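You operate a simulated robot arm through the tools that you are given. There is no shell and no other tool. Be economical: measure what you need, move in short steps, check, and stop when the job is done.

You run a simulated robot arm. Do the job below in one go: nothing can be reset, and whatever is moved stays where it is left.

Task
Fetch the polishing pad and set it on the silver base.

It is judged by the outcome, as a careful person would: the job done as asked, and still so three seconds after it is handed in. It fails if anything else is knocked over, pushed out of place, dropped, spilled or broken.

Robot
A 6-joint arm with a two-finger parallel gripper, fixed in place. Base frame: the origin is at the foot of the arm, x ahead of it, y to its left, z up; the work surface is at about z = 0. Lengths are in m, angles in degrees, forces in N, time in s.
With the tool pointing down near the work surface it reaches from about 0.14 to 0.58 m from the base axis. Its first joint turns from -66.0 to 66.0 degrees. Payload 2.1 kg.
Tool frame: the origin (TCP) lies between the finger pads and is the grasp point; the fingertips stand 0.03 m ahead of it; z points along the fingers, y is the line along which they close. The gripper opens to 0.094 m. The fingers are 0.028 m wide and 0.01 m thick; the gripper's body (0.05 by 0.096 m) begins 0.055 m behind the TCP.
Orientation is that of the tool frame in the base frame, as a unit quaternion [w, x, y, z]. With the fingers straight down and closing along the base's y, the tool's x points along the base's -x, its y along +y and its z along -z.

Tools
- The arm moves only by the tool jog_arm. Its arguments are lists of equal length, an entry for each row: "dp": the shift along the base's x, y, z in units of 250 mm (1.0 is 250 mm), a list of three; "turn": the turn, a rotation vector about the base's x, y, z in units of 60 degrees (1.0 is 60 degrees), a list of three; "hand": the gripper command, from -1 (fully open) to 1 (shut), values between in proportion. In form: {"dp": [[x, y, z], ...], "turn": [[wx, wy, wz], ...], "hand": [hand, ...]}. A call has 1 to 12 rows; each row is the pose to reach, as a shift and turn from the pose commanded when the call began. A call with a number of a shift or a turn outside -1 to 1 is refused whole. Rows are played at 5 a second. More than 0.05 m and 8.6 degrees between two rows, or a gripper value outside its range, and nothing of the call is played. A pose out of reach is approached as far as the arm can. The call stops where the force on the tool passes 40 N (or 10 N more than at its start, if that is more) or the arm is blocked; 0.2 s more then pass. The fingers move at their own pace (about 0.072 m/s each) and stop on an object; they squeeze with about 29 N. The grip force told is the motor's: it shows also when the fingers shut on nothing. Time passes only in rows, and 0.2 s behind the last, so rows that repeat a pose let the fingers close. It gives the time, the measured TCP pose, the force on the tool (base axes), the opening and the grip force at its end, in the units of the frame above (readings bear some noise).
- Cameras (640 x 400 px; columns grow to the right, rows downward): "scene" is fixed at [0.0449, -0.361, 0.4883]; the picture's right is [0.86, -0.51, 0.00], its down [-0.28, -0.47, -0.84] and it looks along [0.43, 0.72, -0.55] (base axes); focal length 363 px, centre (320, 200). "wrist" rides on the gripper at [0.076, 0.014, -0.103] in the tool frame; the picture's right is [-0.18, 0.98, 0.00], its down [-0.75, -0.14, -0.64] and it looks along [-0.63, -0.12, 0.77] (tool axes); focal length 243 px, centre (320, 200). There is no depth. A picture from a camera that has moved, and an enlarged one, comes with that camera's place and axes in the base frame and with its lens.
- get_image(camera): a new picture of that camera. It takes no simulated time.
- zoom(camera, box): a new picture of the part [left, top, right, bottom] of that camera's present view, enlarged. It takes no simulated time.
- close_job(): hands the job in; it is judged then, once.

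Go step by step. Nothing tells you positions but the pictures and the camera data: compare them with the known pose of the tool, close in by small moves and look again before you grip or let go. The budget is 90 turns and 36 pictures, counting those below and the enlarged ones. Unless the task says otherwise, let go and move clear before handing in, and close with one line.

The tools are called as a command line: name --argument value ..., lists and objects as JSON in quotes. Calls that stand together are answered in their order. jog_arm: Moves the arm, as the interface text tells. Its arguments: {"type":"object","properties":{"dp":{"type":"array","items":{"type":"array","items":{"type":"number"}}},"turn":{"type":"array","items":{"type":"array","items":{"type":"number"}}},"hand":{"type":"array","items":{"type":"number"}}},"required":["dp","turn","hand"]} The other tools are called the same way: get_image (camera) takes a picture; zoom (camera, box) takes an enlarged picture of a part of a camera's view; close_job () hands the job in.

At the start:

```text
clock: 0.0
tcp_pos: [0.257, -0.0858, 0.2755]
tool_rot: [0.001, 0.0, 1.0, 0.0]
ft_force: [0.3, -0.5, -0.1]
finger_gap: 0.0938
grasp_force: 0.1
```

scene: 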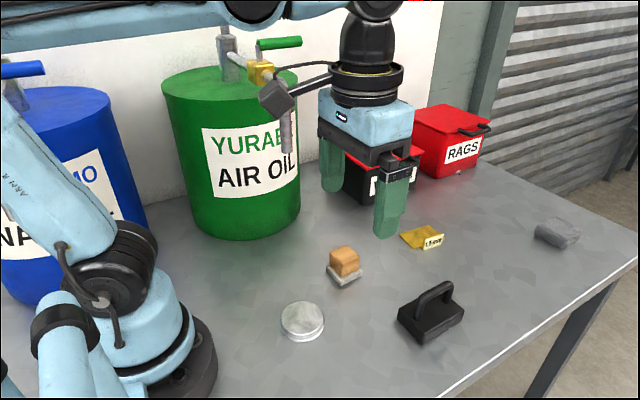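
wrist: 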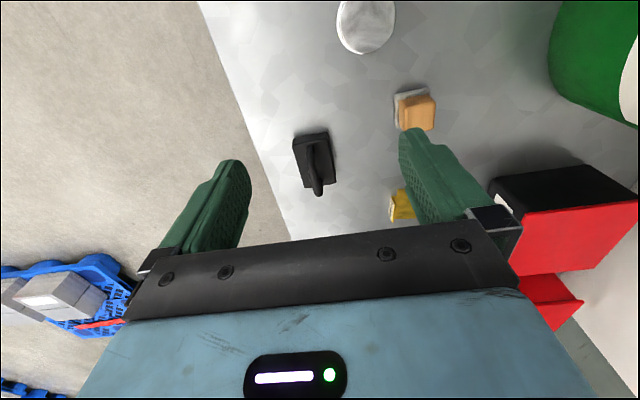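

I see a silver round disc, an orange block sitting on a pale plate, a black handled block, a yellow item and a grey block. I'll zoom in to identify which is the polishing pad.

zoom --camera "scene" --box '[260, 220, 480, 358]'

zoom --camera "scene" --box '[500, 190, 620, 265]'

zoom --camera "wrist" --box '[280, 0, 480, 225]'

```text
2.90 times, centred on (370, 289) of scene
camera zoom: at [0.0449, -0.361, 0.4883], right [0.86, -0.51, 0.0], down [-0.28, -0.47, -0.84], along [0.43, 0.72, -0.55], focal length 1051 px, centre (175, -58)
```

zoom: 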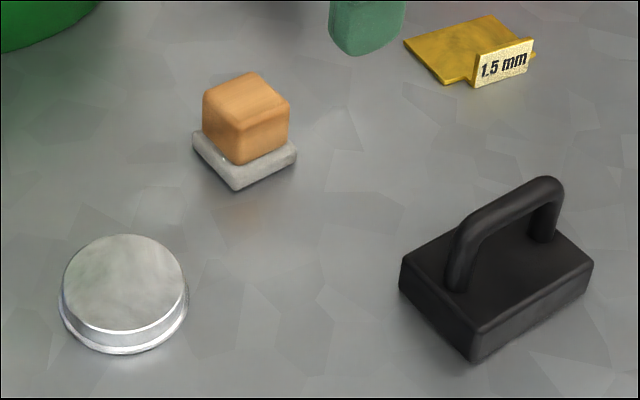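

```text
5.33 times, centred on (560, 228) of scene
camera zoom: at [0.0449, -0.361, 0.4883], right [0.86, -0.51, 0.0], down [-0.28, -0.47, -0.84], along [0.43, 0.72, -0.55], focal length 1934 px, centre (-960, 53)
```

zoom: 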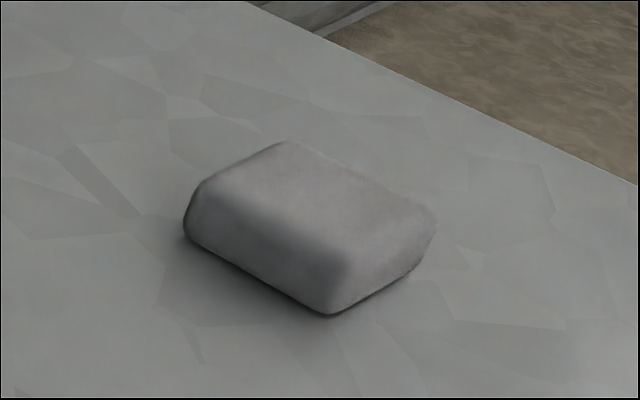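

```text
1.78 times, centred on (380, 112) of wrist
camera zoom: at [0.1817, -0.0718, 0.3773], right [0.18, 0.98, 0.0], down [0.75, -0.14, 0.64], along [0.63, -0.12, -0.77], focal length 431 px, centre (213, 356)
```

zoom: 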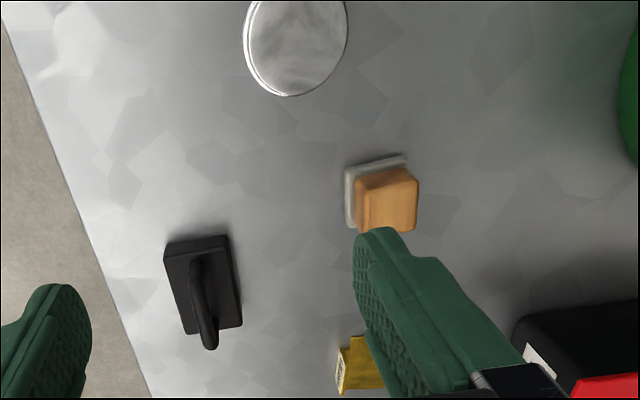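

The orange wooden block on a felt sheet, at about (0.341, 0.044), looks like the polishing pad. The round silver disc, at about (0.216, -0.021) with its top near z = 0.018, is the base; the grey block is out of reach. I'll move above the pad first.

jog_arm --dp '[[0.067, 0.104, -0.1], [0.134, 0.208, -0.2], [0.202, 0.312, -0.3], [0.269, 0.416, -0.4], [0.336, 0.52, -0.5], [0.336, 0.52, -0.5]]' --turn '[[0, 0, 0], [0, 0, 0], [0, 0, 0], [0, 0, 0], [0, 0, 0], [0, 0, 0]]' --hand '[-1, -1, -1, -1, -1, -1]'

get_image --camera "wrist"

zoom --camera "scene" --box '[260, 200, 450, 358]'

```text
clock: 1.4
tcp_pos: [0.3436, 0.0457, 0.1483]
tool_rot: [0.0, 0.0, 1.0, -0.001]
ft_force: [-0.6, 0.5, 0.3]
finger_gap: 0.0943
grasp_force: 0.0
```

```text
30 pictures are left
camera wrist: at [0.2665, 0.0605, 0.2508], right [0.18, 0.98, 0.0], down [0.75, -0.14, 0.64], along [0.63, -0.12, -0.77], focal length 243 px, centre (320, 200)
```

wrist: 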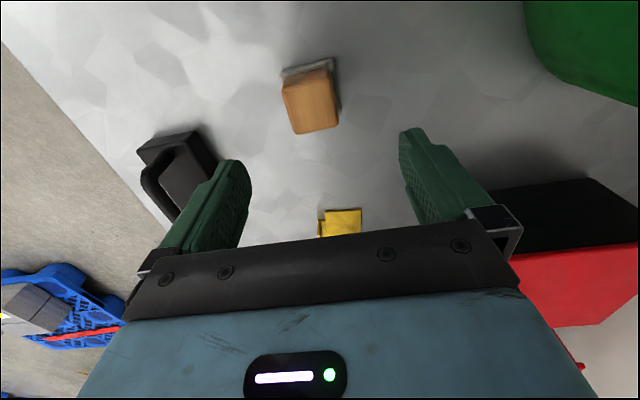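

```text
2.53 times, centred on (355, 279) of scene
camera zoom: at [0.0449, -0.361, 0.4883], right [0.86, -0.51, 0.0], down [-0.28, -0.47, -0.84], along [0.43, 0.72, -0.55], focal length 918 px, centre (231, 0)
```

zoom: 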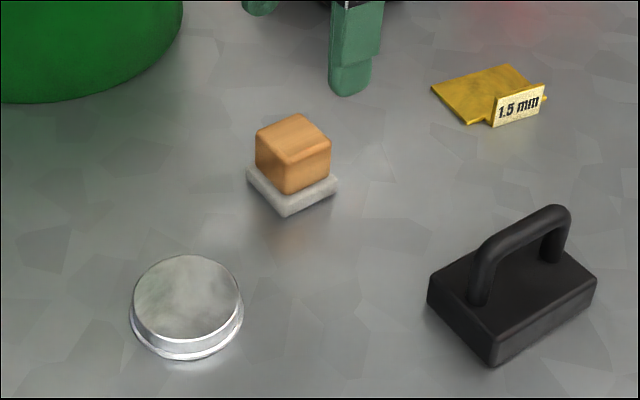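

The wrist view puts the handle at about (0.335, 0.042), square to the gripper. I'll descend with the fingers open and look before closing.

jog_arm --dp '[[-0.02, -0.01, -0.1], [-0.02, -0.01, -0.2], [-0.02, -0.01, -0.3], [-0.02, -0.01, -0.36], [-0.02, -0.01, -0.39], [-0.02, -0.01, -0.39]]' --turn '[[0, 0, 0], [0, 0, 0], [0, 0, 0], [0, 0, 0], [0, 0, 0], [0, 0, 0]]' --hand '[-1, -1, -1, -1, -1, -1]'

get_image --camera "wrist"

zoom --camera "scene" --box '[260, 200, 450, 319]'

```text
clock: 2.8
tcp_pos: [0.336, 0.0432, 0.0508]
tool_rot: [0.002, 0.0, 1.0, 0.0]
ft_force: [0.7, 0.3, -0.5]
finger_gap: 0.0941
grasp_force: 0.1
```

```text
28 pictures are left
camera wrist: at [0.2609, 0.0571, 0.1541], right [0.18, 0.98, 0.0], down [0.75, -0.14, 0.64], along [0.63, -0.12, -0.77], focal length 243 px, centre (320, 200)
```

wrist: 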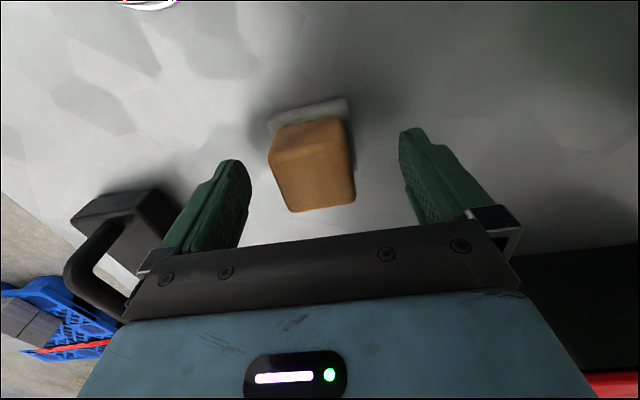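

```text
3.36 times, centred on (355, 260) of scene
camera zoom: at [0.0449, -0.361, 0.4883], right [0.86, -0.51, 0.0], down [-0.28, -0.47, -0.84], along [0.43, 0.72, -0.55], focal length 1219 px, centre (202, 0)
```

zoom: 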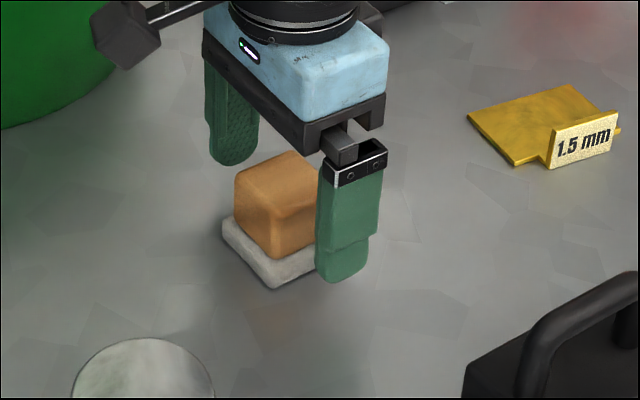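

The handle sits between the fingers, about 2 mm toward -y of centre, with the fingertips above the felt. I'll nudge over and close.

jog_arm --dp '[[0.004, -0.01, -0.01], [0.004, -0.01, -0.01], [0.004, -0.01, -0.01], [0.004, -0.01, -0.01], [0.004, -0.01, -0.01], [0.004, -0.01, -0.01]]' --turn '[[0, 0, 0], [0, 0, 0], [0, 0, 0], [0, 0, 0], [0, 0, 0], [0, 0, 0]]' --hand '[-1, 1, 1, 1, 1, 1]'

```text
clock: 4.2
tcp_pos: [0.3371, 0.0402, 0.0492]
tool_rot: [0.001, -0.001, 1.0, 0.0]
ft_force: [-0.7, -0.5, 0.4]
finger_gap: 0.0462
grasp_force: 28.3
```

The fingers closed on something 46 mm wide with a firm grip. I'll lift 6 cm and check.

jog_arm --dp '[[0, 0, 0.06], [0, 0, 0.15], [0, 0, 0.25], [0, 0, 0.25]]' --turn '[[0, 0, 0], [0, 0, 0], [0, 0, 0], [0, 0, 0]]' --hand '[1, 1, 1, 1]'

zoom --camera "scene" --box '[250, 170, 490, 358]'

get_image --camera "wrist"

```text
clock: 5.2
tcp_pos: [0.338, 0.0387, 0.1123]
tool_rot: [0.001, 0.0, 1.0, 0.0]
ft_force: [0.0, -0.1, -1.7]
finger_gap: 0.0462
grasp_force: 29.1
```

```text
2.13 times, centred on (370, 264) of scene
camera zoom: at [0.0449, -0.361, 0.4883], right [0.86, -0.51, 0.0], down [-0.28, -0.47, -0.84], along [0.43, 0.72, -0.55], focal length 771 px, centre (214, 64)
```

zoom: 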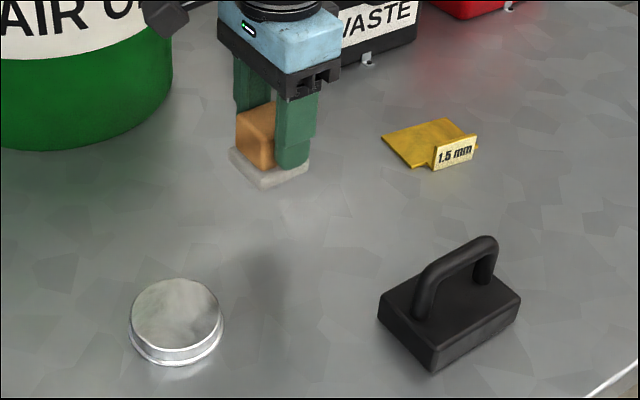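

```text
25 pictures are left
camera wrist: at [0.2616, 0.0533, 0.2159], right [0.18, 0.98, 0.0], down [0.75, -0.14, 0.64], along [0.63, -0.12, -0.77], focal length 243 px, centre (320, 200)
```

wrist: 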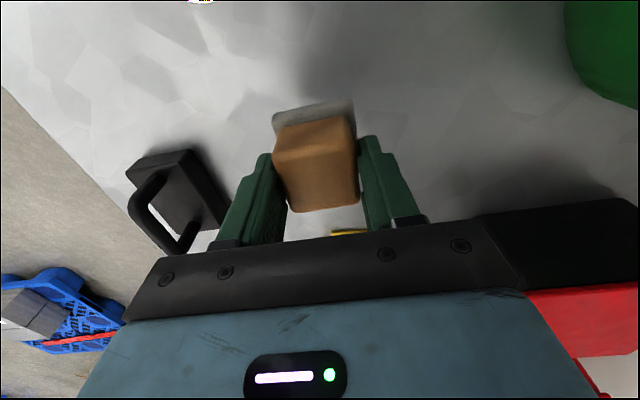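

The pad is held well, felt included. I'll carry it above the silver disc at about (0.216, -0.021) and check alignment.

jog_arm --dp '[[-0.122, -0.06, 0], [-0.244, -0.12, 0], [-0.366, -0.18, 0], [-0.488, -0.24, 0], [-0.488, -0.24, 0]]' --turn '[[0, 0, 0], [0, 0, 0], [0, 0, 0], [0, 0, 0], [0, 0, 0]]' --hand '[1, 1, 1, 1, 1]'

zoom --camera "scene" --box '[220, 220, 400, 370]'

get_image --camera "wrist"

```text
clock: 6.4
tcp_pos: [0.2138, -0.0233, 0.1122]
tool_rot: [0.001, 0.0, 1.0, 0.0]
ft_force: [-0.3, 0.7, -0.7]
finger_gap: 0.0459
grasp_force: 28.3
```

```text
2.67 times, centred on (310, 295) of scene
camera zoom: at [0.0449, -0.361, 0.4883], right [0.86, -0.51, 0.0], down [-0.28, -0.47, -0.84], along [0.43, 0.72, -0.55], focal length 967 px, centre (347, -53)
```

zoom: 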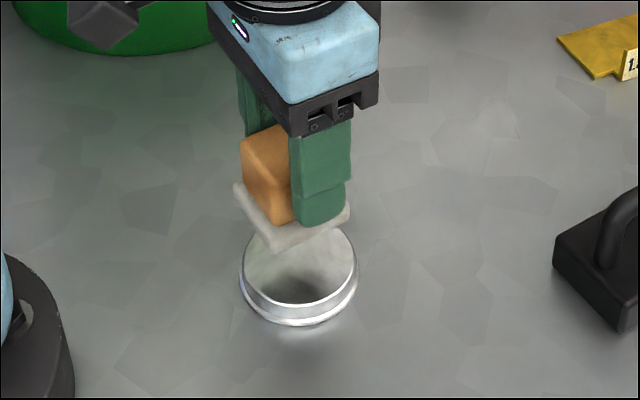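

```text
23 pictures are left
camera wrist: at [0.1369, -0.0075, 0.2144], right [0.18, 0.98, 0.0], down [0.75, -0.14, 0.64], along [0.63, -0.12, -0.77], focal length 243 px, centre (320, 200)
```

wrist: 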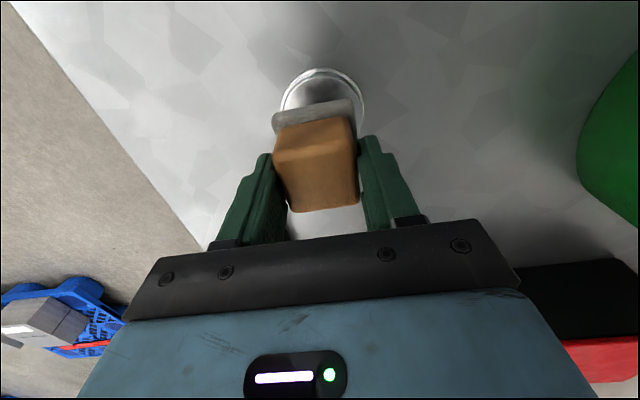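

Both views agree: the felt's centre is at about (0.212, -0.022) and the disc's at about (0.216, -0.0195). I'll shift 4 mm and 2 mm and descend to just above the disc.

jog_arm --dp '[[0.016, 0.008, -0.05], [0.016, 0.008, -0.1], [0.016, 0.008, -0.14], [0.016, 0.008, -0.155], [0.016, 0.008, -0.155]]' --turn '[[0, 0, 0], [0, 0, 0], [0, 0, 0], [0, 0, 0], [0, 0, 0]]' --hand '[1, 1, 1, 1, 1]'

zoom --camera "scene" --box '[240, 260, 370, 350]'

```text
clock: 7.6
tcp_pos: [0.22, -0.0213, 0.073]
tool_rot: [0.001, 0.0, 1.0, 0.0]
ft_force: [-0.1, 1.2, -1.5]
finger_gap: 0.0457
grasp_force: 28.4
```

```text
4.44 times, centred on (305, 305) of scene
camera zoom: at [0.0449, -0.361, 0.4883], right [0.86, -0.51, 0.0], down [-0.28, -0.47, -0.84], along [0.43, 0.72, -0.55], focal length 1611 px, centre (387, -267)
```

zoom: 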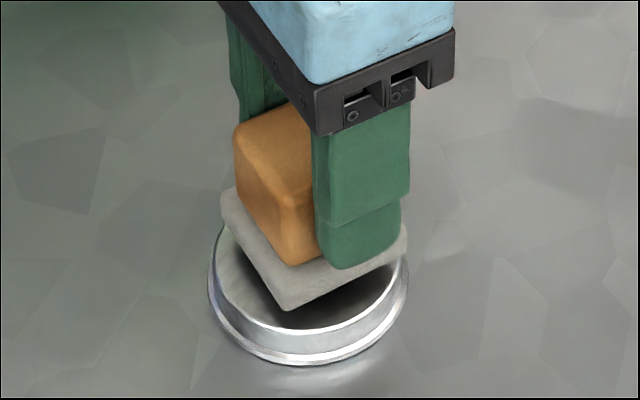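

The pad hovers slightly above the disc, about 2 mm right in the image. I'll correct that and lower gently until the force shows contact.

jog_arm --dp '[[-0.009, 0.004, 0], [-0.009, 0.004, -0.008], [-0.009, 0.004, -0.016], [-0.009, 0.004, -0.02], [-0.009, 0.004, -0.02]]' --turn '[[0, 0, 0], [0, 0, 0], [0, 0, 0], [0, 0, 0], [0, 0, 0]]' --hand '[1, 1, 1, 1, 1]'

zoom --camera "scene" --box '[240, 260, 370, 350]'

```text
clock: 8.8
tcp_pos: [0.2183, -0.0185, 0.0688]
tool_rot: [0.001, 0.0, 1.0, 0.0]
ft_force: [0.6, 0.1, -1.5]
finger_gap: 0.0458
grasp_force: 29.1
```

```text
4.44 times, centred on (305, 305) of scene
camera zoom: at [0.0449, -0.361, 0.4883], right [0.86, -0.51, 0.0], down [-0.28, -0.47, -0.84], along [0.43, 0.72, -0.55], focal length 1611 px, centre (387, -267)
```

zoom: 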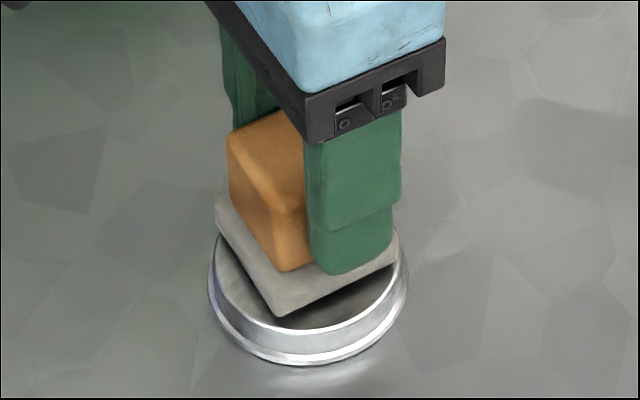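

The pad is centred across the image and still a few mm above the disc, with no contact force yet. I'll keep lowering in small steps.

jog_arm --dp '[[-0.006, -0.006, -0.004], [-0.006, -0.006, -0.008], [-0.006, -0.006, -0.012], [-0.006, -0.006, -0.012]]' --turn '[[0, 0, 0], [0, 0, 0], [0, 0, 0], [0, 0, 0]]' --hand '[1, 1, 1, 1]'

zoom --camera "scene" --box '[240, 260, 370, 350]'

```text
clock: 9.8
tcp_pos: [0.2164, -0.0198, 0.0666]
tool_rot: [0.001, 0.0, 1.0, -0.001]
ft_force: [-0.8, -1.1, -0.9]
finger_gap: 0.0459
grasp_force: 29.3
```

```text
4.44 times, centred on (305, 305) of scene
camera zoom: at [0.0449, -0.361, 0.4883], right [0.86, -0.51, 0.0], down [-0.28, -0.47, -0.84], along [0.43, 0.72, -0.55], focal length 1611 px, centre (387, -267)
```

zoom: 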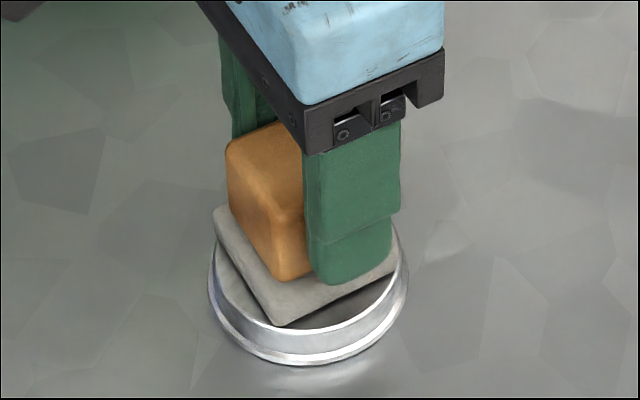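

Almost down, with no contact force yet. I'll continue in steps of about 0.7 mm.

jog_arm --dp '[[0, 0, -0.003], [0, 0, -0.006], [0, 0, -0.006]]' --turn '[[0, 0, 0], [0, 0, 0], [0, 0, 0]]' --hand '[1, 1, 1]'

```text
clock: 10.6
tcp_pos: [0.2175, -0.0198, 0.0656]
tool_rot: [0.001, 0.0, 1.0, -0.001]
ft_force: [-0.7, -0.6, 33.9]
finger_gap: 0.0458
grasp_force: 29.1
```

Contact: the force is up to 34 N. I'll back off about half a millimetre to ease the load and look before releasing.

jog_arm --dp '[[0, 0, 0.003], [0, 0, 0.003]]' --turn '[[0, 0, 0], [0, 0, 0]]' --hand '[1, 1]'

zoom --camera "scene" --box '[240, 260, 370, 350]'

get_image --camera "wrist"

```text
clock: 11.2
tcp_pos: [0.2168, -0.0199, 0.0655]
tool_rot: [0.001, 0.0, 1.0, 0.0]
ft_force: [1.7, 0.2, 10.4]
finger_gap: 0.0458
grasp_force: 29.4
```

```text
4.44 times, centred on (305, 305) of scene
camera zoom: at [0.0449, -0.361, 0.4883], right [0.86, -0.51, 0.0], down [-0.28, -0.47, -0.84], along [0.43, 0.72, -0.55], focal length 1611 px, centre (387, -267)
```

zoom: 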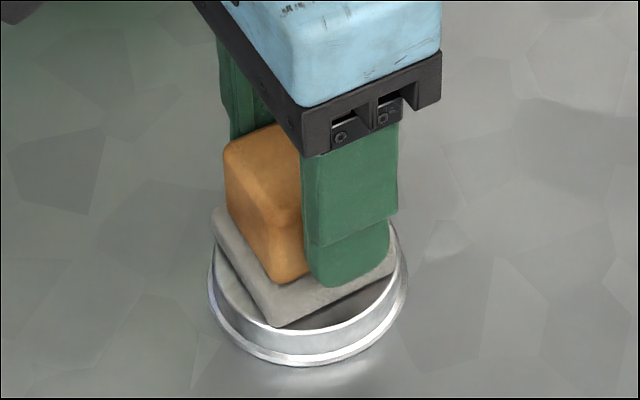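

```text
18 pictures are left
camera wrist: at [0.1402, -0.0049, 0.1677], right [0.18, 0.98, 0.0], down [0.75, -0.14, 0.64], along [0.63, -0.12, -0.77], focal length 243 px, centre (320, 200)
```

wrist: 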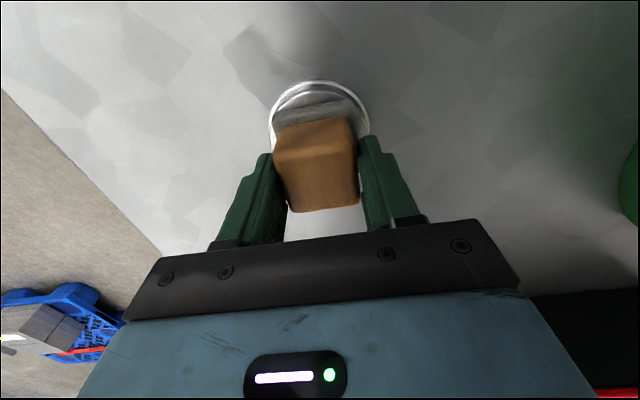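

The felt rests on the disc, well within it. I'll open the fingers and retract straight up.

jog_arm --dp '[[0, 0, 0], [0, 0, 0], [0, 0, 0], [0, 0, 0], [0, 0, 0.08], [0, 0, 0.2], [0, 0, 0.36], [0, 0, 0.5], [0, 0, 0.5]]' --turn '[[0, 0, 0], [0, 0, 0], [0, 0, 0], [0, 0, 0], [0, 0, 0], [0, 0, 0], [0, 0, 0], [0, 0, 0], [0, 0, 0]]' --hand '[-0.5, -1, -1, -1, -1, -1, -1, -1, -1]'

zoom --camera "scene" --box '[240, 260, 370, 350]'

get_image --camera "scene"

```text
clock: 13.2
tcp_pos: [0.2159, -0.0184, 0.1914]
tool_rot: [0.001, 0.001, 1.0, 0.0]
ft_force: [-0.8, 0.4, -0.3]
finger_gap: 0.0942
grasp_force: 0.1
```

```text
4.44 times, centred on (305, 305) of scene
camera zoom: at [0.0449, -0.361, 0.4883], right [0.86, -0.51, 0.0], down [-0.28, -0.47, -0.84], along [0.43, 0.72, -0.55], focal length 1611 px, centre (387, -267)
```

zoom: 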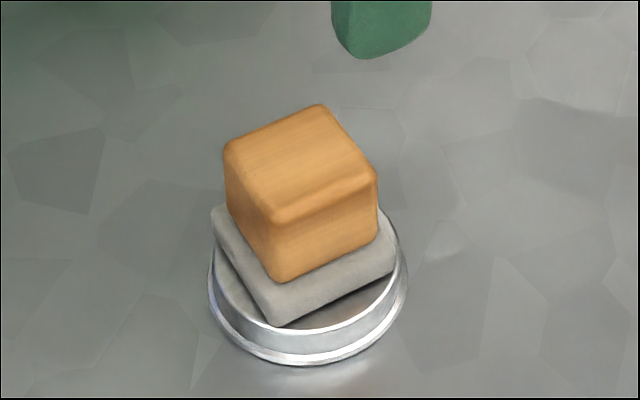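

```text
16 pictures are left
```

scene: 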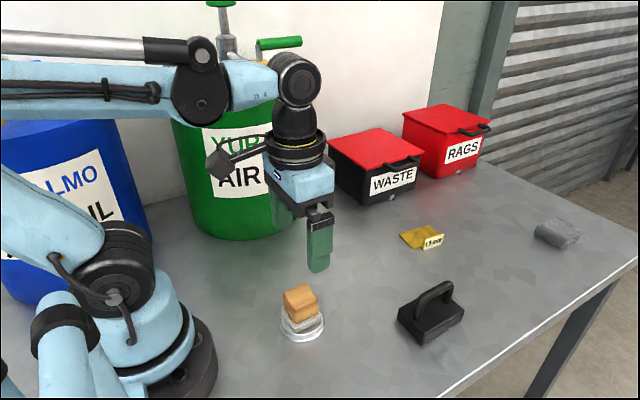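

The pad stands on the disc, released, and everything else is where it was. One quick wrist view to check centring and level.

get_image --camera "wrist"

```text
15 pictures are left
camera wrist: at [0.1397, -0.0051, 0.2934], right [0.18, 0.98, 0.0], down [0.75, -0.14, 0.64], along [0.63, -0.12, -0.77], focal length 243 px, centre (320, 200)
```

wrist: 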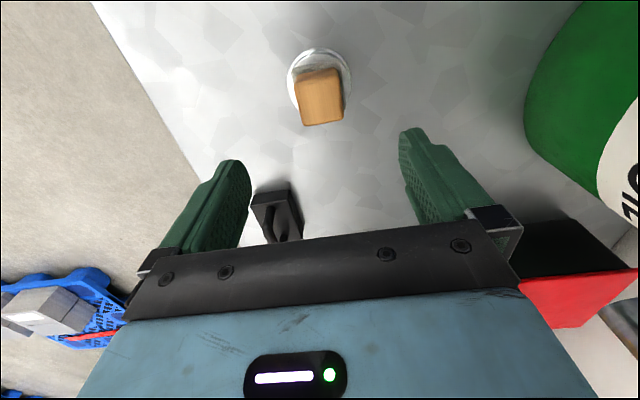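

The pad sits level and close to centred on the silver base, and the gripper is clear. I'm handing the job in.

close_job

```text
The job is handed in.
```

The polishing pad (I took this to be the orange wooden block with the felt underside) is on the round silver base, released and steady, and nothing else was moved.
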